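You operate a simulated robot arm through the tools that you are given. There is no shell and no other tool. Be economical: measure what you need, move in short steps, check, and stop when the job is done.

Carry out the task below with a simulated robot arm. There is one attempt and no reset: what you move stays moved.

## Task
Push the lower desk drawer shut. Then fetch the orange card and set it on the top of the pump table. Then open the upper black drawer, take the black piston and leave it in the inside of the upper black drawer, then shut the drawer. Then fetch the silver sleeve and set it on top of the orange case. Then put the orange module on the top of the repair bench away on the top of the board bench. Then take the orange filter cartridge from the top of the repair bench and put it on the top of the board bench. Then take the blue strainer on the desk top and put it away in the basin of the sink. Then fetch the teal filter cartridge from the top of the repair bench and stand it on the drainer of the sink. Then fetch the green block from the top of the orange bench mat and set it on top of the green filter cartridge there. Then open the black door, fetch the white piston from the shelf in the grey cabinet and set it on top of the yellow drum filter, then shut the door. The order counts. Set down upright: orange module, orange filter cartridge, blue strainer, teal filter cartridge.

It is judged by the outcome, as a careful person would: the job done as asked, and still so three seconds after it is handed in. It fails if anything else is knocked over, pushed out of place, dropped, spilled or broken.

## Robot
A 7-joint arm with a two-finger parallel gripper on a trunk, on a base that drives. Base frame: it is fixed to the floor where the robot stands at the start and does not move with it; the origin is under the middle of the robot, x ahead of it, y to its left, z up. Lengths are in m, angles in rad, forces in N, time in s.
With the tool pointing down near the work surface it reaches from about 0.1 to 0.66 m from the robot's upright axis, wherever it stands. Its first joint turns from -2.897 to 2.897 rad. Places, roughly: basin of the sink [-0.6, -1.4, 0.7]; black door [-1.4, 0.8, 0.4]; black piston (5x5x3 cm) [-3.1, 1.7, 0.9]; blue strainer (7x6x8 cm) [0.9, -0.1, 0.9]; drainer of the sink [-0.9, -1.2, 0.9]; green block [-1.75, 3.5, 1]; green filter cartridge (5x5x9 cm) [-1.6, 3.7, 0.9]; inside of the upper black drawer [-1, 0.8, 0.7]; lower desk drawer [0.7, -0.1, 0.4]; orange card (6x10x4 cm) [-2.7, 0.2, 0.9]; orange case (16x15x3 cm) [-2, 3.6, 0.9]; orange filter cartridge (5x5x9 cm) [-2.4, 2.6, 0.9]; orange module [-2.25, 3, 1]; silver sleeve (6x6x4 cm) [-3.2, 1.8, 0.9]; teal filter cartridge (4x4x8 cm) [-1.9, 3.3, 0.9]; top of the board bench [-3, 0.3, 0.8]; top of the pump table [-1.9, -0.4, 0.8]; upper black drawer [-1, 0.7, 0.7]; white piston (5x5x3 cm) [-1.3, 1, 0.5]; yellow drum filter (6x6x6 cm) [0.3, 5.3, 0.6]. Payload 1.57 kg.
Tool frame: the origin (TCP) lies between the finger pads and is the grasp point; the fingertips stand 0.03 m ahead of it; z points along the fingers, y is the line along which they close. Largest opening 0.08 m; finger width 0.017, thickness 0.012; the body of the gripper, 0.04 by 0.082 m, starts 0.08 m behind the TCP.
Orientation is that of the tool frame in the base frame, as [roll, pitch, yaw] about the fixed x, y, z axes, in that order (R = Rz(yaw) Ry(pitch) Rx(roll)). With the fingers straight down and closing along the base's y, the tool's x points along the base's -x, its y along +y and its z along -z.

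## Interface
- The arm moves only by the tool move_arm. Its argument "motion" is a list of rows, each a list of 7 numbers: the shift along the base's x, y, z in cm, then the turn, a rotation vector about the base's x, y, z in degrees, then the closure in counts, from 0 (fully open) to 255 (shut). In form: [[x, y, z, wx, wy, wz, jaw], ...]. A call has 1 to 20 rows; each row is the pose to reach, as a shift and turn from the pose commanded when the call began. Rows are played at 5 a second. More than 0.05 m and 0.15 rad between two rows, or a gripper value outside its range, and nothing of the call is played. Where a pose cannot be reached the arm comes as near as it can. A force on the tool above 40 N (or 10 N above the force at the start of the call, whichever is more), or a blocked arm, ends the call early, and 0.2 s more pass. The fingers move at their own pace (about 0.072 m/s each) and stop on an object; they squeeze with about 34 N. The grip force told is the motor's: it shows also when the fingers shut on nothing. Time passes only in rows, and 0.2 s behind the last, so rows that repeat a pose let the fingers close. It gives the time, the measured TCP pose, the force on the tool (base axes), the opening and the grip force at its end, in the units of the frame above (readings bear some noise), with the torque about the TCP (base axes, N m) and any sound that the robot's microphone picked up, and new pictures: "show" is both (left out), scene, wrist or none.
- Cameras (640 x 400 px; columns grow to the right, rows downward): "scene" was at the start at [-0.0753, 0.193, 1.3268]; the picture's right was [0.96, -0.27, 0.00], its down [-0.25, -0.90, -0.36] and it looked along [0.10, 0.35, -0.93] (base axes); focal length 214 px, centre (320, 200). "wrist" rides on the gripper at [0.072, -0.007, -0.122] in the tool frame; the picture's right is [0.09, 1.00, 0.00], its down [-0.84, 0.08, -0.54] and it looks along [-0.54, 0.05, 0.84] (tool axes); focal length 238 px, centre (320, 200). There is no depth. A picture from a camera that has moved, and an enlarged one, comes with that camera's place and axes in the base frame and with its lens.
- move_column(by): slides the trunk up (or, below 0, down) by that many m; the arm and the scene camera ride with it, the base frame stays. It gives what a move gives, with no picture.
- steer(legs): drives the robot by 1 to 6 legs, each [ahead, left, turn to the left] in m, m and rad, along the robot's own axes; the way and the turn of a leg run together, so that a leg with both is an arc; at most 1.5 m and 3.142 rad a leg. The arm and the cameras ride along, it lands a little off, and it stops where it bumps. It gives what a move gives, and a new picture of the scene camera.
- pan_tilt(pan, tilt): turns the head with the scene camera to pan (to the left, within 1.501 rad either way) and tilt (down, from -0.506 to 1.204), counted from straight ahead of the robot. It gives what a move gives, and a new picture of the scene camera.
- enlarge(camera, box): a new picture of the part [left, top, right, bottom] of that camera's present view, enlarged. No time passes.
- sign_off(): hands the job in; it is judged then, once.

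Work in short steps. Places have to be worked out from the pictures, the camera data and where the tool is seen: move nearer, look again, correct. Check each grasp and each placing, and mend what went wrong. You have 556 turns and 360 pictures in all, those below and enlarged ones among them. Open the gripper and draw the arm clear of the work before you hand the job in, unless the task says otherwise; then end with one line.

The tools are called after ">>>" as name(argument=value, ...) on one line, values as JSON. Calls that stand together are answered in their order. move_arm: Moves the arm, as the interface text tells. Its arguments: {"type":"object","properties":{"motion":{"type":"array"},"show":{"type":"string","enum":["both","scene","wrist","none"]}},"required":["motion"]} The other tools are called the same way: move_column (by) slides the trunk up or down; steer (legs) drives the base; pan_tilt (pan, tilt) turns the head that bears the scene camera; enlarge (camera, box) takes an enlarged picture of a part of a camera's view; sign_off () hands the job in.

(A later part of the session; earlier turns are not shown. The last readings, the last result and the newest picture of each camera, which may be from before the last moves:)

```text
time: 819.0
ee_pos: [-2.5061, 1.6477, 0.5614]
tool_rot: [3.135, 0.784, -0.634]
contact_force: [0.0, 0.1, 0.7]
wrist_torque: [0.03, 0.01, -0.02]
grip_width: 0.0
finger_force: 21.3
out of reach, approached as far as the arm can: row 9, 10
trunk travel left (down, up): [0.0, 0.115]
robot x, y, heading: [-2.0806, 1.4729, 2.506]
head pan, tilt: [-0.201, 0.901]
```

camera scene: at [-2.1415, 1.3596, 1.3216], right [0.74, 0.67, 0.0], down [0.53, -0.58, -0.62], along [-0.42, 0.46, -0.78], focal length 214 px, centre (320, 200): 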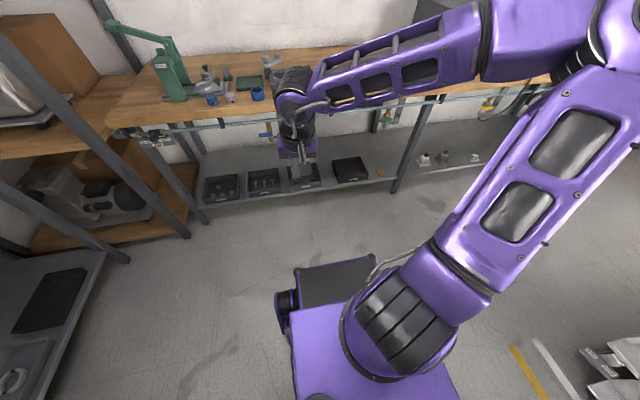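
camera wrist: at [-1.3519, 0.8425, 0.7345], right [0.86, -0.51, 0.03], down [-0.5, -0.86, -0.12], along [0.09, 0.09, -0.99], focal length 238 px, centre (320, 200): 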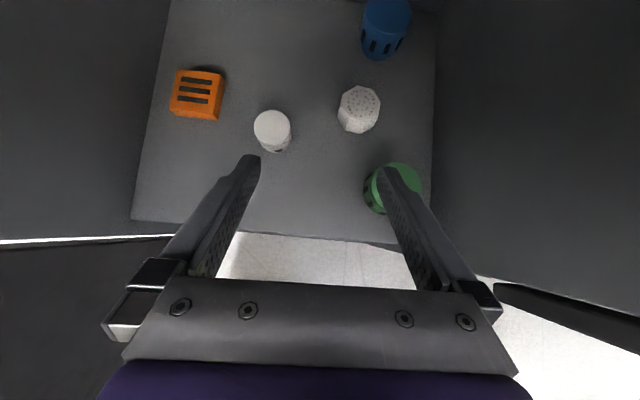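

>>> move_arm(motion=[[0, 0, 4.5, -3, -4, 0, 255], [0, 0, 9, -6, -8, 0, 255], [0, 0, 13.5, -9, -12.1, 0, 255], [0, 0, 18, -12, -16.1, 0, 255], [0, 0, 22.5, -12, -16.1, 0, 255], [0, 0, 27, -12, -16.1, 0, 255], [0, 0, 31.5, -12, -16.1, 0, 255], [1, -0.7, 36, -12, -16.1, 0, 255], [2.5, -1.9, 40.5, -12, -16.1, 0, 255], [3.5, -2.5, 45, -12, -16.1, 0, 255], [3.5, -2.5, 48, -12, -16.1, 0, 255]], show="none")

>>> move_arm(motion=[[0.6, -0.4, -1, -2.8, 2, -7.4, 255], [1.2, -0.9, -2, -5.6, 4.1, -14.8, 255], [1.8, -1.3, -3, -8.3, 6.2, -22.2, 255], [2.4, -1.8, -4, -11.1, 8.2, -29.6, 255], [3, -2.2, -5, -13.9, 10.3, -37, 255], [3.7, -2.7, -6, -16.7, 12.3, -44.4, 255], [4.3, -3.2, -7, -19.5, 14.4, -51.8, 255], [4.9, -3.6, -8, -22.2, 16.4, -59.2, 255], [5.5, -4, -9, -25, 18.5, -66.6, 255], [6.1, -4.5, -10, -27.8, 20.5, -74, 255], [6.8, -5, -11.5, -30.6, 22.6, -81.5, 255]], show="none")

>>> move_arm(motion=[[-3.2, 2.4, 0, 0, 0, 0, 255], [-6.4, 4.8, 0, 0, 0, 0, 255], [-9.6, 7.2, -1, 0, 0, 0, 255], [-12.8, 9.5, -3, 0, 0, 0, 255], [-16, 11.9, -6, 0, 0, 0, 255], [-17.7, 13.1, -10, 0, 0, 0, 255], [-17.7, 13.1, -14, 0, 0, 0, 255], [-17.7, 13.1, -18, 0, 0, 0, 255]], show="none")

>>> move_arm(motion=[[0, 0, 1, 2.8, -2, 7.4, 255], [0, 0, 2, 5.6, -4.1, 14.8, 255], [0, 0, 3, 8.3, -6.2, 22.2, 255], [0, 0, 4, 11.1, -8.2, 29.6, 255], [0, 0, 5, 13.9, -10.3, 37, 255], [0, 0, 6, 16.7, -12.3, 44.4, 255], [0, 0, 7, 19.5, -14.4, 51.8, 255], [0, 0, 8, 22.2, -16.4, 59.2, 255], [0, 0, 9, 25, -18.5, 66.6, 255], [0, 0, 10, 27.8, -20.5, 74, 255], [0, 0, 11, 30.6, -22.6, 81.5, 255]], show="scene")

```text
time: 821.4
ee_pos: [-2.4706, 1.6196, 1.0404]
tool_rot: [3.129, 0.432, -0.634]
contact_force: [1.2, 0.5, 0.7]
wrist_torque: [-0.01, 0.03, 0.01]
grip_width: 0.0001
finger_force: 21.7
trunk travel left (down, up): [0.0, 0.115]
robot x, y, heading: [-2.0836, 1.4722, 2.511]
head pan, tilt: [-0.201, 0.901]
```

```text
time: 823.8
ee_pos: [-2.4058, 1.5692, 0.9342]
tool_rot: [2.682, -0.031, -2.202]
contact_force: [0.5, 0.0, 0.2]
wrist_torque: [-0.01, -0.03, 0.02]
grip_width: 0.0
finger_force: 21.2
trunk travel left (down, up): [0.0, 0.115]
robot x, y, heading: [-2.0799, 1.4707, 2.51]
head pan, tilt: [-0.201, 0.901]
```

```text
time: 824.4
ee_pos: [-2.4591, 1.6031, 0.9881]
tool_rot: [2.575, -0.174, -2.188]
contact_force: [-0.8, -0.5, -0.1]
wrist_torque: [0.03, 0.01, 0.01]
grip_width: 0.0
finger_force: 21.6
trunk travel left (down, up): [0.0, 0.115]
robot x, y, heading: [-2.0784, 1.4688, 2.507]
head pan, tilt: [-0.201, 0.901]
stopped in row 2: the arm was blocked; the commanded pose is now the measured one
```

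```text
time: 826.8
ee_pos: [-2.4587, 1.6037, 1.0974]
tool_rot: [2.992, 0.272, -0.695]
contact_force: [-0.2, -0.3, 1.0]
wrist_torque: [-0.03, 0.02, 0.0]
grip_width: 0.0
finger_force: 21.3
trunk travel left (down, up): [0.0, 0.115]
robot x, y, heading: [-2.0834, 1.47, 2.514]
head pan, tilt: [-0.201, 0.901]
camera scene: at [-2.1415, 1.3596, 1.3216], right [0.74, 0.67, 0.0], down [0.53, -0.58, -0.62], along [-0.42, 0.46, -0.78], focal length 214 px, centre (320, 200)
```

scene: 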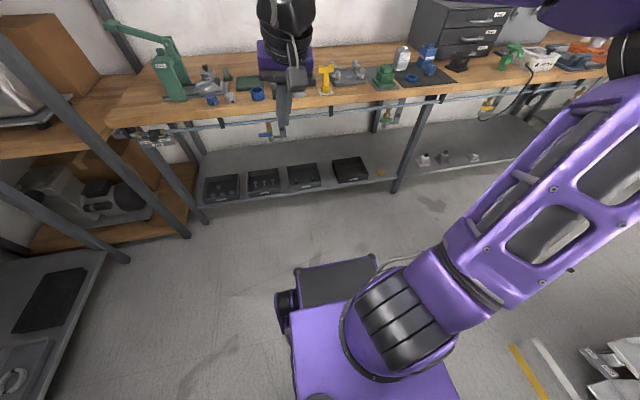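

Each loop rotates the shoulder further back in the right direction. I repeat it.

>>> move_arm(motion=[[-0.7, 1.7, -1.9, 4.2, 0.6, 1.2, 255], [-1.5, 3.4, -3.8, 8.4, 1.1, 2.3, 255], [-2.2, 5.1, -5.7, 12.6, 1.7, 3.5, 255]], show="none")

>>> move_arm(motion=[[0.6, -0.4, -1, -2.8, 2, -7.4, 255], [1.2, -0.9, -2, -5.6, 4.1, -14.8, 255], [1.8, -1.3, -3, -8.3, 6.2, -22.2, 255], [2.4, -1.8, -4, -11.1, 8.2, -29.6, 255], [3, -2.2, -5, -13.9, 10.3, -37, 255], [3.7, -2.7, -6, -16.7, 12.3, -44.4, 255], [4.3, -3.2, -7, -19.5, 14.4, -51.8, 255], [4.9, -3.6, -8, -22.2, 16.4, -59.2, 255], [5.5, -4, -9, -25, 18.5, -66.6, 255], [6.1, -4.5, -10, -27.8, 20.5, -74, 255], [6.8, -5, -11.5, -30.6, 22.6, -81.5, 255]], show="none")

>>> move_arm(motion=[[-0.4, 0.3, -4.5, 0, 0, 0, 255], [-0.8, 0.6, -9, 0, 0, 0, 255], [-1.2, 0.9, -13.5, 0, 0, 0, 255], [-1.6, 1.2, -18, 0, 0, 0, 255]], show="none")

```text
time: 827.6
ee_pos: [-2.4825, 1.6537, 1.0407]
tool_rot: [-3.121, 0.43, -0.575]
contact_force: [-0.8, 0.1, 0.5]
wrist_torque: [-0.02, -0.03, 0.0]
grip_width: 0.0001
finger_force: 21.5
trunk travel left (down, up): [0.0, 0.115]
robot x, y, heading: [-2.0823, 1.4661, 2.51]
head pan, tilt: [-0.201, 0.901]
```

```text
time: 830.0
ee_pos: [-2.412, 1.6045, 0.9253]
tool_rot: [2.699, 0.015, -2.156]
contact_force: [0.2, 0.7, 0.1]
wrist_torque: [0.0, -0.02, 0.02]
grip_width: 0.0
finger_force: 21.0
trunk travel left (down, up): [0.0, 0.115]
robot x, y, heading: [-2.0822, 1.4715, 2.507]
head pan, tilt: [-0.201, 0.901]
```

```text
time: 830.5
ee_pos: [-2.4476, 1.5986, 0.9405]
tool_rot: [2.533, -0.222, -2.126]
contact_force: [0.6, 0.4, 0.3]
wrist_torque: [0.01, -0.03, -0.01]
grip_width: 0.0001
finger_force: 21.6
out of reach, approached as far as the arm can: row 2
trunk travel left (down, up): [0.0, 0.115]
robot x, y, heading: [-2.082, 1.4711, 2.509]
head pan, tilt: [-0.201, 0.901]
stopped in row 2: the arm was blocked; the commanded pose is now the measured one
```

The solver seems to be jumping towards another branch and making part of the way each time. I keep commanding the same move.

>>> move_arm(motion=[[1.5, 0.2, -4, 0, 0, 0, 255], [3, 0.5, -8, 0, 0, 0, 255], [3, 0.5, -12, 0, 0, 0, 255]], show="none")

>>> move_arm(motion=[[0, 0, -3, 0, 0, 0, 255], [0, 0, -6, 0, 0, 0, 255], [0, 0, -9, 0, 0, 0, 255]], show="scene")

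```text
time: 831.3
ee_pos: [-2.4639, 1.6182, 0.8878]
tool_rot: [2.537, -0.214, -2.127]
contact_force: [-1.5, -4.3, 0.2]
wrist_torque: [0.28, -0.1, -0.21]
grip_width: 0.0003
finger_force: 20.9
out of reach, approached as far as the arm can: row 1, 2, 3
trunk travel left (down, up): [0.0, 0.115]
robot x, y, heading: [-2.0807, 1.4726, 2.509]
head pan, tilt: [-0.201, 0.901]
```

```text
time: 832.1
ee_pos: [-2.4695, 1.6108, 0.8807]
tool_rot: [2.54, -0.224, -2.127]
contact_force: [0.0, -0.4, 0.2]
wrist_torque: [0.0, -0.01, -0.03]
grip_width: 0.0001
finger_force: 21.6
out of reach, approached as far as the arm can: row 1, 2, 3
trunk travel left (down, up): [0.0, 0.115]
robot x, y, heading: [-2.0777, 1.4751, 2.512]
head pan, tilt: [-0.201, 0.901]
camera scene: at [-2.1415, 1.3596, 1.3216], right [0.74, 0.67, 0.0], down [0.53, -0.58, -0.62], along [-0.42, 0.46, -0.78], focal length 214 px, centre (320, 200)
```

scene: 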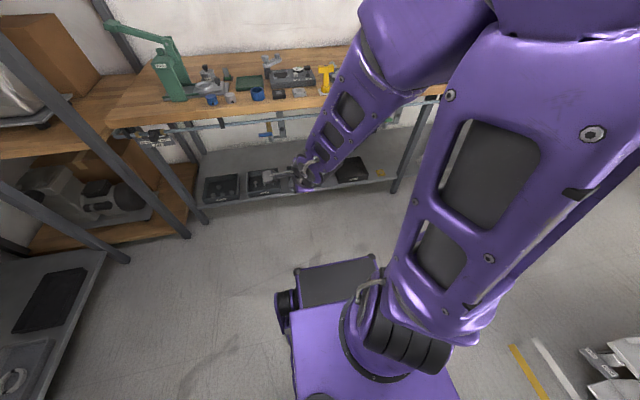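

The posture has clearly flipped: the column is upright by the camera again, as at the start. I unroll and straighten.

>>> move_arm(motion=[[-0.2, 0.2, 0.5, 4.7, -1.2, 6.6, 255], [-0.4, 0.3, 1, 9.4, -2.4, 13.1, 255], [-0.6, 0.5, 1.5, 14.2, -3.5, 19.7, 255], [-0.8, 0.6, 2, 18.9, -4.7, 26.3, 255], [-1, 0.8, 2.5, 23.6, -5.9, 32.9, 255], [-1.2, 0.9, 3, 28.3, -7.1, 39.4, 255], [-1.4, 1.1, 3.5, 33, -8.3, 46, 255], [-1.6, 1.2, 4, 37.7, -9.5, 52.6, 255], [-1.8, 1.4, 4.5, 42.5, -10.6, 59.2, 255], [-2, 1.5, 5, 47.2, -11.8, 65.7, 255], [-2.2, 1.7, 5.5, 51.9, -13, 72.3, 255]], show="none")

```text
time: 834.5
ee_pos: [-2.4924, 1.6281, 0.9366]
tool_rot: [2.87, 0.591, -0.703]
contact_force: [0.8, 0.2, 0.6]
wrist_torque: [-0.02, -0.01, 0.0]
grip_width: 0.0001
finger_force: 21.5
trunk travel left (down, up): [0.0, 0.115]
robot x, y, heading: [-2.0814, 1.4703, 2.515]
head pan, tilt: [-0.201, 0.901]
```

>>> move_arm(motion=[[0, 0, -2, 6.4, -0.5, 1.3, 255], [0, 0, -5, 12.7, -1.1, 2.7, 255], [0, 0, -9, 19.1, -1.6, 4, 255], [0, 0, -13.5, 19.1, -1.6, 4, 255], [0, 0, -18, 19.1, -1.6, 4, 255], [0, 0, -22.5, 19.1, -1.6, 4, 255], [0, 0, -27, 19.1, -1.6, 4, 255], [0, 0, -31.5, 19.1, -1.6, 4, 255], [0, 0, -36, 19.1, -1.6, 4, 255], [0, 0, -40.5, 19.1, -1.6, 4, 255], [0, 0, -45, 19.1, -1.6, 4, 255], [0, 0, -48, 19.1, -1.6, 4, 255]], show="scene")

```text
time: 837.1
ee_pos: [-2.5183, 1.6358, 0.5515]
tool_rot: [-3.032, 0.742, -0.399]
contact_force: [0.3, 0.8, -0.6]
wrist_torque: [-0.02, 0.0, -0.04]
grip_width: 0.0001
finger_force: 21.1
out of reach, approached as far as the arm can: row 10, 11, 12
trunk travel left (down, up): [0.0, 0.115]
robot x, y, heading: [-2.081, 1.4725, 2.51]
head pan, tilt: [-0.201, 0.901]
camera scene: at [-2.1415, 1.3596, 1.3216], right [0.74, 0.67, 0.0], down [0.53, -0.58, -0.62], along [-0.42, 0.46, -0.78], focal length 214 px, centre (320, 200)
```

scene: 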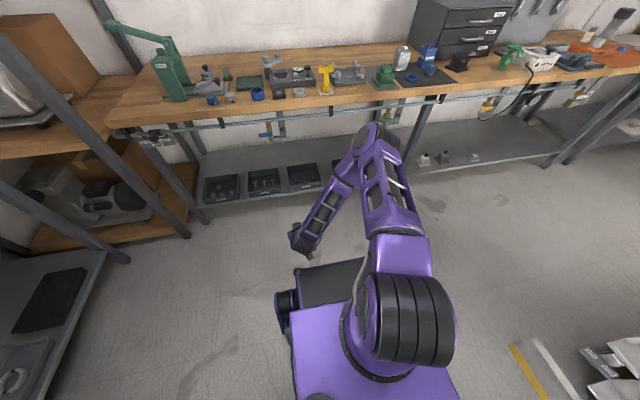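

The unroll near the body undid it. I redo it: this time after the flip I will move outward before unrolling, as in the reverse of the original path.

>>> move_arm(motion=[[0, 0, 4.4, -2.1, -2.3, -2.2, 255], [0, 0, 8.8, -4.2, -4.6, -4.5, 255], [0, 0, 13.2, -6.3, -6.9, -6.7, 255], [0, 0, 17.6, -8.4, -9.1, -8.9, 255], [0, 0, 22, -10.5, -11.4, -11.2, 255], [0.5, 0.3, 26.4, -12.6, -13.7, -13.4, 255], [1, 0.6, 30.8, -12.6, -13.7, -13.4, 255], [1.8, 1, 35.2, -12.6, -13.7, -13.4, 255], [2.6, 1.4, 39.6, -12.6, -13.7, -13.4, 255], [3.3, 1.8, 44, -12.6, -13.7, -13.4, 255], [3.9, 2.1, 48.5, -12.6, -13.7, -13.4, 255]], show="none")

>>> move_arm(motion=[[0.6, -0.4, -1, -2.8, 2, -7.4, 255], [1.2, -0.9, -2, -5.6, 4.1, -14.8, 255], [1.8, -1.3, -3, -8.3, 6.2, -22.2, 255], [2.4, -1.8, -4, -11.1, 8.2, -29.6, 255], [3, -2.2, -5, -13.9, 10.3, -37, 255], [3.7, -2.7, -6, -16.7, 12.3, -44.4, 255], [4.3, -3.2, -7, -19.5, 14.4, -51.8, 255], [4.9, -3.6, -8, -22.2, 16.4, -59.2, 255], [5.5, -4, -9, -25, 18.5, -66.6, 255], [6.1, -4.5, -10, -27.8, 20.5, -74, 255], [6.8, -5, -11.5, -30.6, 22.6, -81.5, 255]], show="none")

>>> move_arm(motion=[[-0.4, 0.3, -4.5, 0, 0, 0, 255], [-0.8, 0.6, -9, 0, 0, 0, 255], [-1.2, 0.9, -13.5, 0, 0, 0, 255], [-1.6, 1.2, -18, 0, 0, 0, 255]], show="none")

>>> move_arm(motion=[[0, 0, -4, 0, 0, 0, 255], [0, 0, -8, 0, 0, 0, 255], [0, 0, -12, 0, 0, 0, 255]], show="none")

```text
time: 839.5
ee_pos: [-2.4783, 1.6555, 1.035]
tool_rot: [-3.111, 0.423, -0.679]
contact_force: [0.1, -0.6, -1.0]
wrist_torque: [-0.02, 0.0, 0.03]
grip_width: 0.0
finger_force: 21.4
trunk travel left (down, up): [0.0, 0.115]
robot x, y, heading: [-2.0796, 1.4708, 2.509]
head pan, tilt: [-0.201, 0.901]
```

```text
time: 841.9
ee_pos: [-2.413, 1.606, 0.9205]
tool_rot: [2.75, -0.027, -2.24]
contact_force: [-0.3, -0.6, 0.2]
wrist_torque: [-0.02, 0.0, 0.01]
grip_width: 0.0
finger_force: 21.2
trunk travel left (down, up): [0.0, 0.115]
robot x, y, heading: [-2.0801, 1.4705, 2.514]
head pan, tilt: [-0.201, 0.901]
```

```text
time: 842.5
ee_pos: [-2.4465, 1.5883, 0.9305]
tool_rot: [2.607, -0.286, -2.186]
contact_force: [-0.3, 1.0, -0.2]
wrist_torque: [-0.01, -0.01, -0.01]
grip_width: 0.0
finger_force: 22.0
out of reach, approached as far as the arm can: row 2
trunk travel left (down, up): [0.0, 0.115]
robot x, y, heading: [-2.0793, 1.4732, 2.509]
head pan, tilt: [-0.201, 0.901]
stopped in row 2: the arm was blocked; the commanded pose is now the measured one
```

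```text
time: 843.5
ee_pos: [-2.4369, 1.6809, 0.8648]
tool_rot: [2.596, -0.306, -2.419]
contact_force: [0.1, 0.8, 0.1]
wrist_torque: [-0.01, -0.01, 0.0]
grip_width: 0.0001
finger_force: 21.4
out of reach, approached as far as the arm can: row 1, 2, 3
trunk travel left (down, up): [0.0, 0.115]
robot x, y, heading: [-2.0785, 1.4701, 2.506]
head pan, tilt: [-0.201, 0.901]
stopped in row 3: the arm was blocked; the commanded pose is now the measured one
```

>>> move_arm(motion=[[-3.5, 1.6, 0, 0, 0, 0, 255], [-7, 3.3, 0, 0, 0, 0, 255], [-10, 4.5, -1, 0, 0, 0, 255], [-12.5, 5.5, -3, 0, 0, 0, 255], [-12.5, 5.5, -6, 0, 0, 0, 255]], show="scene")

```text
time: 844.7
ee_pos: [-2.5622, 1.7364, 0.8048]
tool_rot: [2.599, -0.31, -2.427]
contact_force: [0.9, 0.3, -1.1]
wrist_torque: [0.02, -0.03, 0.0]
grip_width: 0.0
finger_force: 21.3
out of reach, approached as far as the arm can: row 1, 2, 3, 4
trunk travel left (down, up): [0.0, 0.115]
robot x, y, heading: [-2.0824, 1.4718, 2.513]
head pan, tilt: [-0.201, 0.901]
camera scene: at [-2.1415, 1.3592, 1.3216], right [0.74, 0.67, 0.0], down [0.53, -0.58, -0.62], along [-0.42, 0.46, -0.78], focal length 214 px, centre (320, 200)
```

scene: 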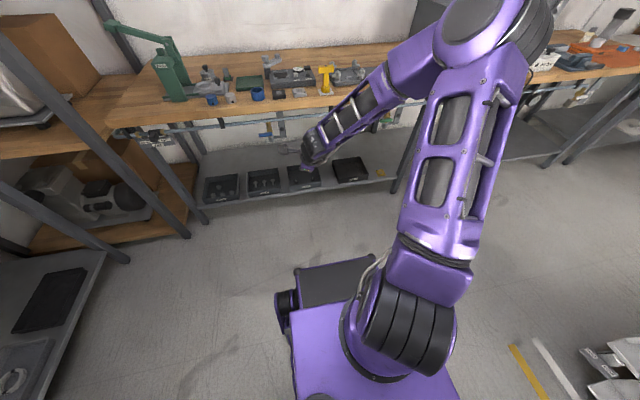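

>>> move_arm(motion=[[0, 0, 1, 4.4, -1.8, 6.7, 255], [0, 0, 2, 8.8, -3.6, 13.3, 255], [0, 0, 3, 13.1, -5.4, 20, 255], [0, 0, 4, 17.5, -7.2, 26.7, 255], [0.5, -0.3, 6, 21.9, -9, 33.4, 255], [1.5, -1, 8, 26.3, -10.7, 40, 255], [2.5, -2, 10, 30.7, -12.5, 46.7, 255], [3.5, -3, 12, 35, -14.3, 53.4, 255], [5, -4.5, 15, 39.4, -16.1, 60, 255], [6.5, -6, 18, 43.8, -17.9, 66.7, 255], [8, -7.5, 21, 48.2, -19.7, 73.4, 255]], show="none")

```text
time: 847.1
ee_pos: [-2.4816, 1.6595, 1.0148]
tool_rot: [2.789, 0.515, -1.03]
contact_force: [-0.4, -0.4, 0.2]
wrist_torque: [0.03, -0.01, -0.03]
grip_width: 0.0
finger_force: 21.0
trunk travel left (down, up): [0.0, 0.115]
robot x, y, heading: [-2.081, 1.4672, 2.509]
head pan, tilt: [-0.201, 0.901]
```

>>> move_arm(motion=[[0, 0, 0.6, 1.6, -4.9, 5.7, 255], [0, 0, 1.2, 3.2, -9.8, 11.3, 255], [0, 0, 1.8, 4.9, -14.8, 17, 255], [0, 0, 2.5, 6.5, -19.7, 22.7, 255]], show="none")

>>> move_arm(motion=[[0.6, -0.4, -1, -2.8, 2, -7.4, 255], [1.2, -0.9, -2, -5.6, 4.1, -14.8, 255], [1.8, -1.3, -3, -8.3, 6.2, -22.2, 255], [2.4, -1.8, -4, -11.1, 8.2, -29.6, 255], [3, -2.2, -5, -13.9, 10.3, -37, 255], [3.7, -2.7, -6, -16.7, 12.3, -44.4, 255], [4.3, -3.2, -7, -19.5, 14.4, -51.8, 255], [4.9, -3.6, -8, -22.2, 16.4, -59.2, 255], [5.5, -4, -9, -25, 18.5, -66.6, 255], [6.1, -4.5, -10, -27.8, 20.5, -74, 255], [6.8, -5, -11.5, -30.6, 22.6, -81.5, 255]], show="none")

>>> move_arm(motion=[[-0.4, 0.3, -4.5, 0, 0, 0, 255], [-0.8, 0.6, -9, 0, 0, 0, 255], [-1.2, 0.9, -13.5, 0, 0, 0, 255], [-1.6, 1.2, -18, 0, 0, 0, 255]], show="none")

>>> move_arm(motion=[[1.5, 0.2, -4, 0, 0, 0, 255], [3, 0.5, -8, 0, 0, 0, 255], [3, 0.5, -12, 0, 0, 0, 255]], show="none")

```text
time: 848.1
ee_pos: [-2.4811, 1.6604, 1.0398]
tool_rot: [3.138, 0.341, -0.483]
contact_force: [0.7, 0.3, -0.2]
wrist_torque: [-0.01, 0.05, 0.02]
grip_width: 0.0001
finger_force: 20.7
trunk travel left (down, up): [0.0, 0.115]
robot x, y, heading: [-2.0815, 1.4723, 2.507]
head pan, tilt: [-0.201, 0.901]
```

```text
time: 850.5
ee_pos: [-2.4149, 1.6106, 0.9257]
tool_rot: [2.642, -0.023, -2.041]
contact_force: [-0.2, 0.1, 0.3]
wrist_torque: [-0.04, -0.02, 0.0]
grip_width: 0.0001
finger_force: 21.5
trunk travel left (down, up): [0.0, 0.115]
robot x, y, heading: [-2.0798, 1.4672, 2.508]
head pan, tilt: [-0.201, 0.901]
```

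```text
time: 851.5
ee_pos: [-2.4346, 1.6193, 0.8773]
tool_rot: [2.643, -0.02, -2.039]
contact_force: [0.6, 0.8, 0.5]
wrist_torque: [0.0, 0.02, -0.01]
grip_width: 0.0001
finger_force: 20.9
out of reach, approached as far as the arm can: row 1, 2, 3, 4
trunk travel left (down, up): [0.0, 0.115]
robot x, y, heading: [-2.0818, 1.4658, 2.511]
head pan, tilt: [-0.201, 0.901]
```

```text
time: 852.3
ee_pos: [-2.432, 1.643, 0.75]
tool_rot: [2.675, -0.027, -2.12]
contact_force: [-4.1, -1.3, 1.4]
wrist_torque: [0.07, -0.38, -0.06]
grip_width: 0.0
finger_force: 21.9
out of reach, approached as far as the arm can: row 1, 2, 3
trunk travel left (down, up): [0.0, 0.115]
robot x, y, heading: [-2.0817, 1.4709, 2.508]
head pan, tilt: [-0.201, 0.901]
```

Now it reached the near-low rolled pose (z 0.75), as in the original path. I move outward, rise and unroll there.

>>> move_arm(motion=[[-3.2, 2.4, 0, 0, 0, 0, 255], [-6.4, 4.8, 0, 0, 0, 0, 255], [-9.6, 7.2, 0, 0, 0, 0, 255], [-12.8, 9.5, 0, 0, 0, 0, 255], [-14.4, 10.7, 0, 0, 0, 0, 255], [-12.8, 9.5, 4, 0, 0, 0, 255], [-11, 8.2, 8, 0, 0, 0, 255], [-9.6, 7.2, 12, 0, 0, 0, 255]], show="scene")

```text
time: 854.1
ee_pos: [-2.5365, 1.7131, 0.8724]
tool_rot: [2.641, -0.021, -2.037]
contact_force: [-0.5, -1.1, -0.7]
wrist_torque: [-0.03, -0.03, 0.02]
grip_width: 0.0002
finger_force: 20.9
trunk travel left (down, up): [0.0, 0.115]
robot x, y, heading: [-2.0812, 1.4708, 2.508]
head pan, tilt: [-0.201, 0.901]
camera scene: at [-2.1418, 1.3598, 1.3215], right [0.74, 0.67, 0.0], down [0.53, -0.58, -0.62], along [-0.42, 0.46, -0.78], focal length 214 px, centre (320, 200)
```

scene: 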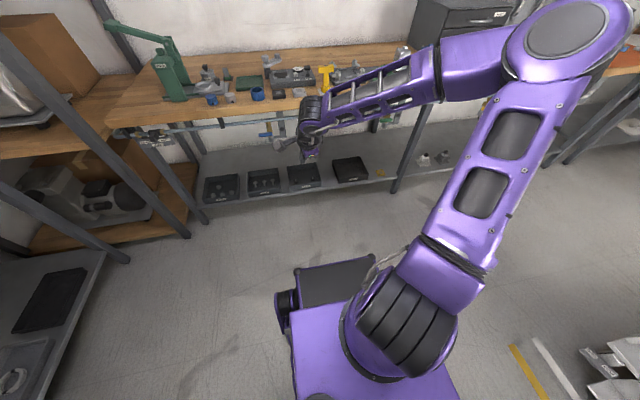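

>>> move_arm(motion=[[0, 0, 0, 3.6, -1.6, 7.2, 255], [0, 0, 0, 7.1, -3.3, 14.3, 255], [0, 0, 0, 10.7, -4.9, 21.5, 255], [0, 0, 0, 14.3, -6.5, 28.7, 255], [0, 0, 0, 17.9, -8.2, 35.9, 255], [0, 0, 0, 21.4, -9.8, 43, 255], [0, 0, 0, 25, -11.5, 50.2, 255], [0, 0, 0, 28.6, -13.1, 57.4, 255], [0, 0, 0, 32.2, -14.7, 64.6, 255], [0, 0, 0, 35.7, -16.4, 71.7, 255], [0, 0, 0, 39.3, -18, 78.9, 255]], show="none")

>>> move_arm(motion=[[0.5, -0.4, -4.5, 2, 2.7, 0, 255], [1.5, -1.1, -9, 4, 5.4, 0, 255], [2.5, -1.9, -13.5, 6, 8, 0, 255], [3.5, -2.6, -18, 6, 8, 0, 255], [4.5, -3.3, -22.5, 6, 8, 0, 255], [5, -3.7, -27, 6, 8, 0, 255], [5, -3.7, -31.5, 6, 8, 0, 255], [5, -3.7, -36, 6, 8, 0, 255], [5, -3.7, -40, 6, 8, 0, 255]], show="none")

```text
time: 856.5
ee_pos: [-2.5354, 1.7134, 0.8721]
tool_rot: [3.117, 0.501, -0.477]
contact_force: [0.3, -0.7, 0.3]
wrist_torque: [0.01, -0.01, 0.03]
grip_width: 0.0
finger_force: 20.9
trunk travel left (down, up): [0.0, 0.115]
robot x, y, heading: [-2.0836, 1.4733, 2.512]
head pan, tilt: [-0.201, 0.901]
```

```text
time: 858.5
ee_pos: [-2.4981, 1.6822, 0.5392]
tool_rot: [-3.132, 0.673, -0.461]
contact_force: [-0.3, 0.1, -0.2]
wrist_torque: [0.03, -0.02, -0.03]
grip_width: 0.0
finger_force: 21.4
out of reach, approached as far as the arm can: row 8, 9
trunk travel left (down, up): [0.0, 0.115]
robot x, y, heading: [-2.0781, 1.4722, 2.508]
head pan, tilt: [-0.201, 0.901]
```

I repeat the loop that moved the shoulder earlier (roll near, press down till blocked, unroll near), and then roll onward instead of back. First I raise.

>>> move_arm(motion=[[0, 0, 4.5, -1.5, -3, -2.5, 255], [0, 0, 9, -3, -6.1, -5, 255], [0, 0, 13.5, -4.5, -9.1, -7.4, 255], [0, 0, 18, -6, -12.2, -9.9, 255], [0, 0, 22.5, -6, -12.2, -9.9, 255], [0.3, -0.4, 27, -6, -12.2, -9.9, 255], [0.6, -0.9, 31.5, -6, -12.2, -9.9, 255], [1, -1.4, 36, -6, -12.2, -9.9, 255], [1.3, -1.8, 40.5, -6, -12.2, -9.9, 255], [1.6, -2.2, 45, -6, -12.2, -9.9, 255], [1.9, -2.5, 49.5, -6, -12.2, -9.9, 255]], show="none")

>>> move_arm(motion=[[0.6, -0.4, -1, -2.8, 2, -7.4, 255], [1.2, -0.9, -2, -5.6, 4.1, -14.8, 255], [1.8, -1.3, -3, -8.3, 6.2, -22.2, 255], [2.4, -1.8, -4, -11.1, 8.2, -29.6, 255], [3, -2.2, -5, -13.9, 10.3, -37, 255], [3.7, -2.7, -6, -16.7, 12.3, -44.4, 255], [4.3, -3.2, -7, -19.5, 14.4, -51.8, 255], [4.9, -3.6, -8, -22.2, 16.4, -59.2, 255], [5.5, -4, -9, -25, 18.5, -66.6, 255], [6.1, -4.5, -10, -27.8, 20.5, -74, 255], [6.8, -5, -11.5, -30.6, 22.6, -81.5, 255]], show="none")

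>>> move_arm(motion=[[-0.4, 0.3, -4.5, 0, 0, 0, 255], [-0.8, 0.6, -9, 0, 0, 0, 255], [-1.2, 0.9, -13.5, 0, 0, 0, 255], [-1.6, 1.2, -18, 0, 0, 0, 255]], show="none")

>>> move_arm(motion=[[0, 0, -2, 0, 0, 0, 255], [0, 0, -4, 0, 0, 0, 255], [0, 0, -6, 0, 0, 0, 255]], show="none")

```text
time: 860.9
ee_pos: [-2.4766, 1.6569, 1.0349]
tool_rot: [-3.108, 0.436, -0.62]
contact_force: [0.4, 0.2, 0.4]
wrist_torque: [0.0, 0.0, 0.02]
grip_width: 0.0
finger_force: 20.8
trunk travel left (down, up): [0.0, 0.115]
robot x, y, heading: [-2.081, 1.4697, 2.511]
head pan, tilt: [-0.201, 0.901]
```

```text
time: 863.3
ee_pos: [-2.4097, 1.6075, 0.9184]
tool_rot: [2.732, 0.006, -2.197]
contact_force: [0.6, -0.2, 0.8]
wrist_torque: [-0.02, -0.03, 0.0]
grip_width: 0.0
finger_force: 21.2
trunk travel left (down, up): [0.0, 0.115]
robot x, y, heading: [-2.0812, 1.4728, 2.51]
head pan, tilt: [-0.201, 0.901]
```

```text
time: 863.8
ee_pos: [-2.4459, 1.5984, 0.942]
tool_rot: [2.553, -0.243, -2.157]
contact_force: [-0.2, 0.8, -0.8]
wrist_torque: [0.02, 0.01, -0.01]
grip_width: 0.0002
finger_force: 21.5
out of reach, approached as far as the arm can: row 2
trunk travel left (down, up): [0.0, 0.115]
robot x, y, heading: [-2.0806, 1.4725, 2.507]
head pan, tilt: [-0.201, 0.901]
stopped in row 2: the arm was blocked; the commanded pose is now the measured one
```

```text
time: 864.6
ee_pos: [-2.4678, 1.6021, 0.8955]
tool_rot: [2.573, -0.326, -2.172]
contact_force: [-1.0, -3.1, -0.1]
wrist_torque: [0.3, -0.09, -0.22]
grip_width: 0.0
finger_force: 20.9
out of reach, approached as far as the arm can: row 1, 2, 3
trunk travel left (down, up): [0.0, 0.115]
robot x, y, heading: [-2.0818, 1.4712, 2.512]
head pan, tilt: [-0.201, 0.901]
```

>>> move_arm(motion=[[-0.4, 0.3, 0.3, -4.9, 0.7, -6.5, 255], [-0.9, 0.6, 0.6, -9.8, 1.3, -13.1, 255], [-1.3, 1, 0.9, -14.6, 2, -19.6, 255], [-1.7, 1.3, 1.2, -19.5, 2.7, -26.1, 255], [-2.2, 1.6, 1.5, -24.4, 3.4, -32.6, 255], [-2.6, 2, 1.8, -29.3, 4, -39.2, 255], [-3, 2.3, 2.1, -34.2, 4.7, -45.7, 255], [-3.5, 2.6, 2.4, -39.1, 5.4, -52.2, 255], [-3.9, 3, 2.7, -43.9, 6, -58.7, 255], [-4.3, 3.3, 3, -48.8, 6.7, -65.3, 255], [-4.8, 3.6, 3, -53.7, 7.4, -71.8, 255]], show="scene")

```text
time: 867.0
ee_pos: [-2.5136, 1.6421, 0.9215]
tool_rot: [-2.816, -0.49, 2.423]
contact_force: [-0.2, -0.1, 0.0]
wrist_torque: [0.02, 0.03, 0.03]
grip_width: 0.0003
finger_force: 21.2
trunk travel left (down, up): [0.0, 0.115]
robot x, y, heading: [-2.0764, 1.4692, 2.513]
head pan, tilt: [-0.201, 0.901]
camera scene: at [-2.1416, 1.3596, 1.3216], right [0.74, 0.67, 0.0], down [0.53, -0.58, -0.62], along [-0.42, 0.46, -0.78], focal length 214 px, centre (320, 200)
```

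scene: 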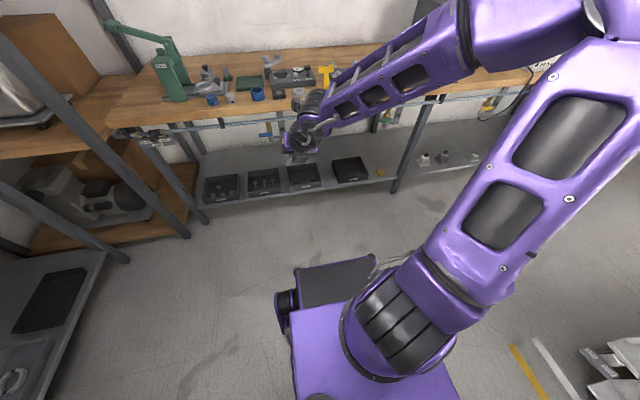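

>>> move_arm(motion=[[0, 0, -2, 5.5, -0.8, 1.3, 255], [0, 0, -4, 11, -1.6, 2.5, 255], [0, 0, -7, 16.5, -2.4, 3.8, 255], [0, 0, -11, 22, -3.2, 5, 255], [0, 0, -15.5, 22, -3.2, 5, 255], [0, 0, -20, 22, -3.2, 5, 255], [0, 0, -24.5, 22, -3.2, 5, 255], [0, 0, -29, 22, -3.2, 5, 255], [0, 0, -33.5, 22, -3.2, 5, 255], [0, 0, -38, 22, -3.2, 5, 255], [0, 0, -42.5, 22, -3.2, 5, 255], [0, 0, -46, 22, -3.2, 5, 255]], show="none")

```text
time: 869.6
ee_pos: [-2.5244, 1.6454, 0.5313]
tool_rot: [3.042, -0.649, 2.746]
contact_force: [0.4, 0.3, 0.1]
wrist_torque: [-0.05, -0.01, 0.03]
grip_width: 0.0
finger_force: 21.2
out of reach, approached as far as the arm can: row 11, 12
trunk travel left (down, up): [0.0, 0.115]
robot x, y, heading: [-2.0755, 1.4696, 2.512]
head pan, tilt: [-0.201, 0.901]
```

My low tests keep resetting the elbow. I will run several such loops without testing in between. I raise to the loop start with the camera on top.

>>> move_arm(motion=[[0, 0, 4.5, -2.5, -2.3, -3.3, 255], [0, 0, 9, -5, -4.6, -6.6, 255], [0, 0, 13.5, -7.5, -6.8, -10, 255], [0, 0, 18, -10, -9.1, -13.3, 255], [0.5, 0.1, 22.5, -10, -9.1, -13.3, 255], [1, 0.2, 27, -10, -9.1, -13.3, 255], [1.5, 0.3, 31.5, -10, -9.1, -13.3, 255], [2.5, 0.5, 36, -10, -9.1, -13.3, 255], [3.5, 0.7, 40.5, -10, -9.1, -13.3, 255], [4.2, 0.9, 45, -10, -9.1, -13.3, 255], [4.8, 1, 49.5, -10, -9.1, -13.3, 255]], show="none")

>>> move_arm(motion=[[0.6, -0.4, -1, 2.8, -2, 7.4, 255], [1.2, -0.9, -2, 5.6, -4.1, 14.8, 255], [1.8, -1.3, -3, 8.3, -6.2, 22.2, 255], [2.4, -1.8, -4, 11.1, -8.2, 29.6, 255], [3, -2.2, -5, 13.9, -10.3, 37, 255], [3.7, -2.7, -6, 16.7, -12.3, 44.4, 255], [4.3, -3.2, -7, 19.5, -14.4, 51.8, 255], [4.9, -3.6, -8, 22.2, -16.4, 59.2, 255], [5.5, -4, -9, 25, -18.5, 66.6, 255], [6.1, -4.5, -10, 27.8, -20.5, 74, 255], [6.8, -5, -11.5, 30.6, -22.6, 81.5, 255]], show="none")

>>> move_arm(motion=[[-0.4, 0.3, -4.5, 0, 0, 0, 255], [-0.8, 0.6, -9, 0, 0, 0, 255], [-1.2, 0.9, -13.5, 0, 0, 0, 255], [-1.6, 1.2, -18, 0, 0, 0, 255]], show="none")

>>> move_arm(motion=[[0, 0, -2, 0, 0, 0, 255], [0, 0, -4, 0, 0, 0, 255], [0, 0, -6, 0, 0, 0, 255]], show="none")

```text
time: 872.0
ee_pos: [-2.4771, 1.6555, 1.0252]
tool_rot: [3.125, -0.424, 2.471]
contact_force: [0.1, 0.5, 0.8]
wrist_torque: [-0.01, 0.0, 0.05]
grip_width: 0.0
finger_force: 21.0
trunk travel left (down, up): [0.0, 0.115]
robot x, y, heading: [-2.0804, 1.4721, 2.508]
head pan, tilt: [-0.201, 0.901]
```

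```text
time: 874.4
ee_pos: [-2.4116, 1.6048, 0.9145]
tool_rot: [2.67, -0.014, -2.235]
contact_force: [0.4, -0.2, -0.4]
wrist_torque: [-0.01, 0.0, 0.04]
grip_width: 0.0001
finger_force: 21.5
trunk travel left (down, up): [0.0, 0.115]
robot x, y, heading: [-2.0829, 1.4692, 2.512]
head pan, tilt: [-0.201, 0.901]
```

```text
time: 874.9
ee_pos: [-2.4509, 1.5984, 0.9296]
tool_rot: [2.561, -0.258, -2.222]
contact_force: [0.4, -0.4, 0.6]
wrist_torque: [0.01, 0.02, 0.02]
grip_width: 0.0001
finger_force: 21.0
out of reach, approached as far as the arm can: row 1, 2
trunk travel left (down, up): [0.0, 0.115]
robot x, y, heading: [-2.0792, 1.4703, 2.511]
head pan, tilt: [-0.201, 0.901]
stopped in row 2: the arm was blocked; the commanded pose is now the measured one
```

```text
time: 875.5
ee_pos: [-2.4779, 1.5934, 0.9772]
tool_rot: [2.406, -0.445, -2.146]
contact_force: [-0.5, 0.2, 0.0]
wrist_torque: [-0.01, 0.01, -0.01]
grip_width: 0.0002
finger_force: 21.3
out of reach, approached as far as the arm can: row 1, 2, 3
trunk travel left (down, up): [0.0, 0.115]
robot x, y, heading: [-2.082, 1.465, 2.51]
head pan, tilt: [-0.201, 0.901]
stopped in row 3: the arm was blocked; the commanded pose is now the measured one
```

>>> pan_tilt(pan=1.45, tilt=0.9)

>>> move_arm(motion=[[0, 0, -2, 0, 0, 0, 255], [0, 0, -4, 0, 0, 0, 255], [0, 0, -6, 0, 0, 0, 255]], show="none")

>>> move_arm(motion=[[0, 0, -2, 0, 0, 0, 255], [0, 0, -4, 0, 0, 0, 255], [0, 0, -6, 0, 0, 0, 255]], show="none")

```text
time: 877.2
ee_pos: [-2.4758, 1.5933, 0.9785]
tool_rot: [2.404, -0.448, -2.149]
contact_force: [-0.2, -0.1, -0.7]
wrist_torque: [0.0, 0.01, 0.01]
grip_width: 0.0002
finger_force: 20.8
trunk travel left (down, up): [0.0, 0.115]
robot x, y, heading: [-2.0818, 1.4681, 2.509]
head pan, tilt: [1.45, 0.901]
camera scene: at [-2.1331, 1.3638, 1.3187], right [0.82, 0.57, 0.0], down [0.46, -0.66, -0.59], along [-0.34, 0.48, -0.81], focal length 214 px, centre (320, 200)
```

scene: 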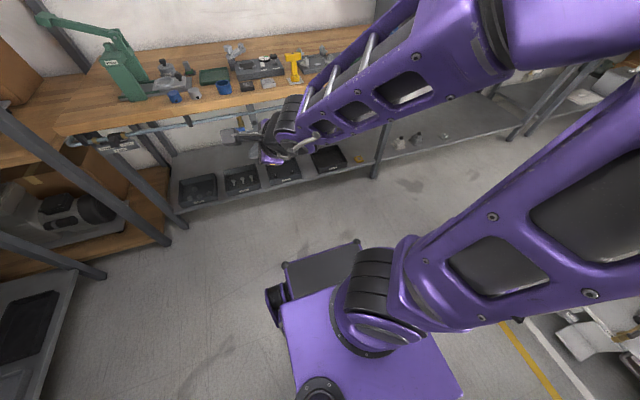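

```text
time: 877.9
ee_pos: [-2.4948, 1.5922, 1.0189]
tool_rot: [2.242, -0.575, -2.051]
contact_force: [0.1, 0.6, 0.4]
wrist_torque: [-0.02, -0.06, 0.0]
grip_width: 0.0
finger_force: 21.0
out of reach, approached as far as the arm can: row 1, 2, 3
trunk travel left (down, up): [0.0, 0.115]
robot x, y, heading: [-2.081, 1.4709, 2.513]
head pan, tilt: [1.45, 0.901]
stopped in row 3: the arm was blocked; the commanded pose is now the measured one
```

```text
time: 878.6
ee_pos: [-2.5092, 1.5948, 1.0524]
tool_rot: [2.052, -0.685, -1.921]
contact_force: [-0.3, 0.1, -0.2]
wrist_torque: [0.01, -0.01, -0.04]
grip_width: 0.0001
finger_force: 21.4
out of reach, approached as far as the arm can: row 1, 2, 3
trunk travel left (down, up): [0.0, 0.115]
robot x, y, heading: [-2.0797, 1.4706, 2.509]
head pan, tilt: [1.45, 0.901]
stopped in row 3: the arm was blocked; the commanded pose is now the measured one
```

The shoulder now leans to the right-back, with the offset below 90°. I bring the tool back to the camera-top orientation and out to the front at high level.

>>> move_arm(motion=[[-0.1, 0.8, 0, -4.5, -2.6, -5.9, 255], [-0.2, 1.6, 0, -8.9, -5.3, -11.8, 255], [-0.3, 2.4, 0, -13.4, -7.9, -17.6, 255], [-0.4, 3.2, 0, -17.9, -10.5, -23.5, 255], [-0.5, 4, 0, -22.3, -13.1, -29.4, 255], [-0.6, 4.8, 0, -26.8, -15.8, -35.3, 255], [-0.7, 5.6, 0, -31.2, -18.4, -41.2, 255], [-0.8, 6.4, 0, -35.7, -21, -47, 255], [-0.9, 7.2, 0, -40.2, -23.6, -52.9, 255], [-1, 8, 0, -44.6, -26.3, -58.8, 255], [-1.1, 8.6, 0, -49.1, -28.9, -64.7, 255]], show="none")

>>> move_arm(motion=[[-3.2, 2.4, 0, 0, 0, 0, 255], [-6.4, 4.7, 0, 0, 0, 0, 255], [-9.6, 7.1, 0, 0, 0, 0, 255], [-12.8, 9.4, -1, 0, 0, 0, 255], [-14.4, 10.6, -4, 0, 0, 0, 255]], show="scene")

```text
time: 879.4
ee_pos: [-2.5014, 1.605, 1.1165]
tool_rot: [2.218, -0.893, -2.296]
contact_force: [-0.9, -0.5, -0.1]
wrist_torque: [-0.02, 0.0, 0.0]
grip_width: 0.0
finger_force: 21.8
trunk travel left (down, up): [0.0, 0.115]
robot x, y, heading: [-2.0782, 1.4704, 2.514]
head pan, tilt: [1.45, 0.901]
stopped in row 4: the arm was blocked; the commanded pose is now the measured one
```

```text
time: 880.0
ee_pos: [-2.5206, 1.6296, 1.2231]
tool_rot: [1.86, -0.998, -1.975]
contact_force: [-0.8, 0.7, 0.7]
wrist_torque: [0.01, 0.01, 0.01]
grip_width: 0.0
finger_force: 21.1
trunk travel left (down, up): [0.0, 0.115]
robot x, y, heading: [-2.0782, 1.4719, 2.512]
head pan, tilt: [1.45, 0.901]
stopped in row 3: the arm was blocked; the commanded pose is now the measured one
camera scene: at [-2.1074, 1.355, 1.3001], right [0.95, 0.3, 0.0], down [0.28, -0.9, -0.33], along [-0.1, 0.32, -0.94], focal length 214 px, centre (320, 200)
```

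scene: 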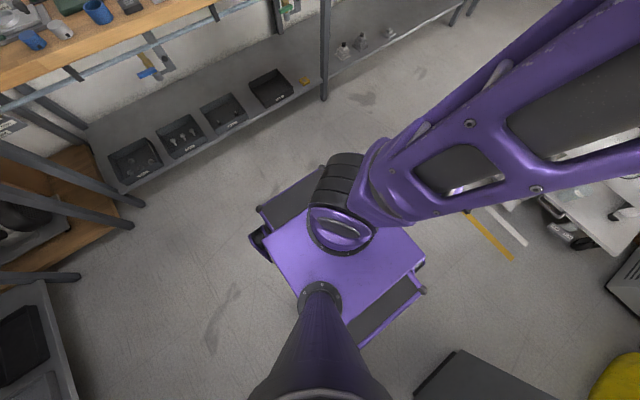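

>>> move_arm(motion=[[-2, 1.5, -2, 0, 0, 0, 255], [-4, 3, -4, 0, 0, 0, 255], [-6, 4.4, -6, 0, 0, 0, 255], [-8, 5.9, -8, 0, 0, 0, 255]], show="none")

>>> move_arm(motion=[[-2, 1.5, -2, 0, 0, 0, 255], [-4, 3, -4, 0, 0, 0, 255], [-6, 4.4, -6, 0, 0, 0, 255], [-8, 5.9, -8, 0, 0, 0, 255]], show="none")

```text
time: 880.6
ee_pos: [-2.5385, 1.5439, 1.2707]
tool_rot: [1.551, -0.987, -1.493]
contact_force: [0.5, 0.7, -0.6]
wrist_torque: [0.0, 0.01, 0.02]
grip_width: 0.0001
finger_force: 20.9
trunk travel left (down, up): [0.0, 0.115]
robot x, y, heading: [-2.0798, 1.472, 2.51]
head pan, tilt: [1.45, 0.901]
stopped in row 2: the arm was blocked; the commanded pose is now the measured one
```

```text
time: 881.6
ee_pos: [-2.6184, 1.6088, 1.1886]
tool_rot: [1.559, -0.988, -1.511]
contact_force: [0.2, -0.8, 0.3]
wrist_torque: [0.01, 0.0, -0.02]
grip_width: 0.0001
finger_force: 21.1
trunk travel left (down, up): [0.0, 0.115]
robot x, y, heading: [-2.0806, 1.4723, 2.511]
head pan, tilt: [1.45, 0.901]
```

The arm moved freely now. I turn the tool to the camera-top 40° tilt at the front.

>>> move_arm(motion=[[0.7, 0.8, -0.9, -4.6, -3.9, -5, 255], [1.5, 1.6, -1.8, -9.1, -7.8, -10, 255], [2.2, 2.4, -2.7, -13.7, -11.7, -15, 255], [3, 3.2, -3.6, -18.2, -15.6, -20, 255], [3.7, 4, -4.5, -22.8, -19.6, -25.1, 255], [4.5, 4.7, -5.3, -27.3, -23.5, -30.1, 255], [5.2, 5.5, -6.2, -31.9, -27.4, -35.1, 255], [6, 6.3, -7.1, -36.4, -31.3, -40.1, 255], [6.7, 7.1, -8, -41, -35.2, -45.1, 255], [7.5, 7.9, -8.9, -45.5, -39.1, -50.1, 255]], show="scene")

```text
time: 883.8
ee_pos: [-2.5435, 1.6848, 1.0999]
tool_rot: [3.139, -0.699, 2.51]
contact_force: [0.6, 0.4, 0.8]
wrist_torque: [0.02, 0.01, -0.03]
grip_width: 0.0
finger_force: 21.8
trunk travel left (down, up): [0.0, 0.115]
robot x, y, heading: [-2.0809, 1.4739, 2.511]
head pan, tilt: [1.45, 0.901]
camera scene: at [-2.1296, 1.3502, 1.3054], right [0.77, 0.64, 0.0], down [0.58, -0.7, -0.42], along [-0.27, 0.32, -0.91], focal length 214 px, centre (320, 200)
```

scene: 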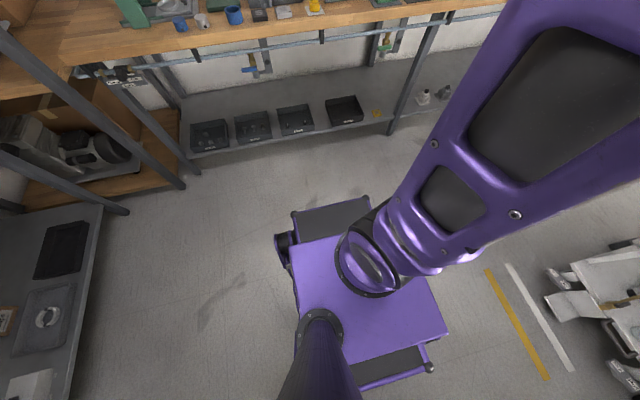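

The shoulder housing is on the other side, so this is the original branch. I lower and test.

>>> move_arm(motion=[[0, 0, -4.5, 0, 0, 0, 255], [0, 0, -9, 0, 0, 0, 255], [0, 0, -13.5, 0, 0, 0, 255], [0, 0, -18, 0, 0, 0, 255], [0, 0, -22.5, 0, 0, 0, 255], [0, 0, -27, 0, 0, 0, 255], [0, 0, -31.5, 0, 0, 0, 255], [0, 0, -36, 0, 0, 0, 255], [0, 0, -40.5, 0, 0, 0, 255], [0, 0, -45, 0, 0, 0, 255], [0, 0, -49.5, 0, 0, 0, 255], [0, 0, -54, 0, 0, 0, 255], [0, 0, -58.5, 0, 0, 0, 255], [0, 0, -63, 0, 0, 0, 255]], show="none")

```text
time: 886.8
ee_pos: [-2.5421, 1.6845, 0.4721]
tool_rot: [-3.141, -0.704, 2.511]
contact_force: [-0.3, 0.5, 0.8]
wrist_torque: [-0.03, -0.02, -0.02]
grip_width: 0.0
finger_force: 21.5
trunk travel left (down, up): [0.0, 0.115]
robot x, y, heading: [-2.0837, 1.4717, 2.509]
head pan, tilt: [1.45, 0.901]
```

It works: z=0.472 at a 40° tilt with no limit. I raise for travel and drive back to the cabinet by the same way, avoiding any near-body moves.

>>> move_arm(motion=[[0, 0, 4.5, 0, 0, 0, 255], [0, 0, 9, 0, 0, 0, 255], [0, 0, 13.5, 0, 0, 0, 255], [0, 0, 18, 0, 0, 0, 255], [0, 0, 22.5, 0, 0, 0, 255], [0, 0, 27, 0, 0, 0, 255], [0, 0, 31.5, 0, 0, 0, 255], [0, 0, 36, 0, 0, 0, 255], [0, 0, 40.5, 0, 0, 0, 255], [0, 0, 45, 0, 0, 0, 255], [0, 0, 49, 0, 0, 0, 255]], show="none")

>>> steer(legs=[[0, 0.85, 0], [-1.25, 0, 0], [0, -0.12, 0], [0, 0, -1.566]])

>>> pan_tilt(pan=0.3, tilt=0.9)

```text
time: 889.2
ee_pos: [-2.5445, 1.684, 0.9619]
tool_rot: [-3.14, -0.705, 2.512]
contact_force: [-1.0, 0.0, -0.8]
wrist_torque: [-0.02, -0.03, 0.02]
grip_width: 0.0
finger_force: 20.8
trunk travel left (down, up): [0.0, 0.115]
robot x, y, heading: [-2.0823, 1.4727, 2.514]
head pan, tilt: [1.45, 0.901]
```

```text
time: 908.9
ee_pos: [-1.276, 0.6192, 0.9601]
tool_rot: [-3.141, -0.701, 0.947]
contact_force: [-0.5, -0.5, -0.3]
wrist_torque: [0.02, -0.03, 0.02]
grip_width: 0.0002
finger_force: 20.7
trunk travel left (down, up): [0.0, 0.115]
robot x, y, heading: [-1.4868, 0.1542, 0.944]
head pan, tilt: [1.45, 0.901]
camera scene: at [-1.7095, 0.2133, 1.3216], right [0.68, 0.73, 0.0], down [0.58, -0.53, -0.62], along [-0.46, 0.42, -0.78], focal length 214 px, centre (320, 200)
```

scene: 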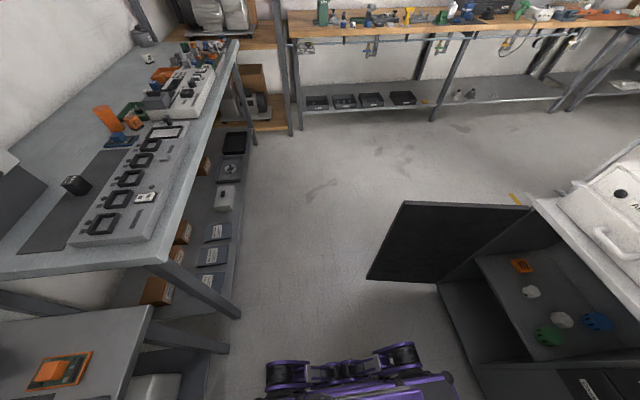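

```text
time: 910.3
ee_pos: [-1.2759, 0.6182, 0.9605]
tool_rot: [-3.141, -0.702, 0.946]
contact_force: [0.6, 0.1, -0.3]
wrist_torque: [0.02, 0.0, 0.02]
grip_width: 0.0
finger_force: 21.0
trunk travel left (down, up): [0.0, 0.115]
robot x, y, heading: [-1.4882, 0.1538, 0.945]
head pan, tilt: [0.3, 0.901]
camera scene: at [-1.633, 0.2346, 1.3217], right [0.96, -0.28, 0.0], down [-0.22, -0.75, -0.62], along [0.17, 0.6, -0.78], focal length 214 px, centre (320, 200)
```

scene: 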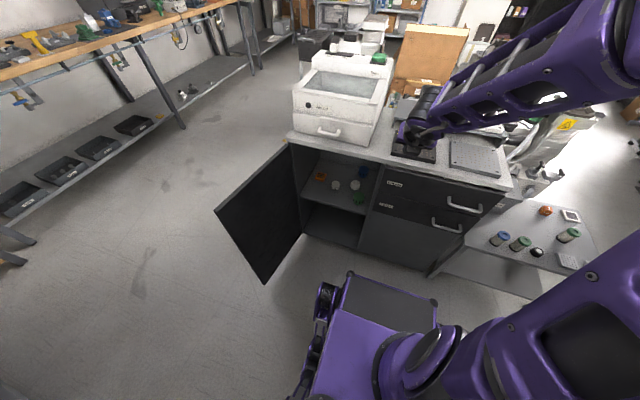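

The head is free again. I slide left beside the open door, then lower the tilted tool in front of the opening.

>>> steer(legs=[[0, 0.18, 0]])

>>> move_arm(motion=[[-1.4, 1, -4.5, 0, 0, 0, 200], [-2.8, 2, -9, 0, 0, 0, 100], [-4.2, 3, -13.5, 0, 0, 0, 0], [-5.6, 4, -18, 0, 0, 0, 0], [-5.6, 4, -22.5, 0, 0, 0, 0], [-5.6, 4, -27, 0, 0, 0, 0], [-5.6, 4, -31.5, 0, 0, 0, 0], [-5.6, 4, -36, 0, 0, 0, 0], [-5.6, 4, -40, 0, 0, 0, 0]], show="none")

```text
time: 912.7
ee_pos: [-1.4228, 0.7235, 0.958]
tool_rot: [-3.134, -0.694, 0.944]
contact_force: [0.1, 0.0, 0.0]
wrist_torque: [0.01, -0.05, 0.01]
grip_width: 0.0001
finger_force: 21.3
trunk travel left (down, up): [0.0, 0.115]
robot x, y, heading: [-1.6373, 0.2578, 0.943]
head pan, tilt: [0.3, 0.901]
camera scene: at [-1.7757, 0.3414, 1.3249], right [0.95, -0.32, 0.0], down [-0.24, -0.72, -0.65], along [0.21, 0.62, -0.76], focal length 214 px, centre (320, 200)
```

scene: 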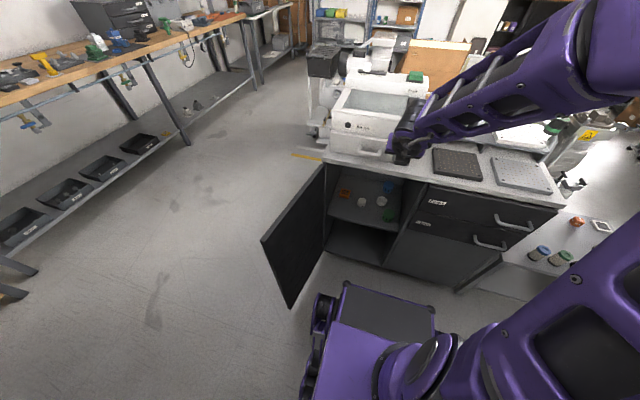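

```text
time: 914.7
ee_pos: [-1.478, 0.7638, 0.5567]
tool_rot: [-3.135, -0.694, 0.944]
contact_force: [0.7, -0.2, 0.0]
wrist_torque: [0.0, 0.01, -0.03]
grip_width: 0.08
finger_force: 0.0
trunk travel left (down, up): [0.0, 0.115]
robot x, y, heading: [-1.6325, 0.2579, 0.949]
head pan, tilt: [0.3, 0.901]
```

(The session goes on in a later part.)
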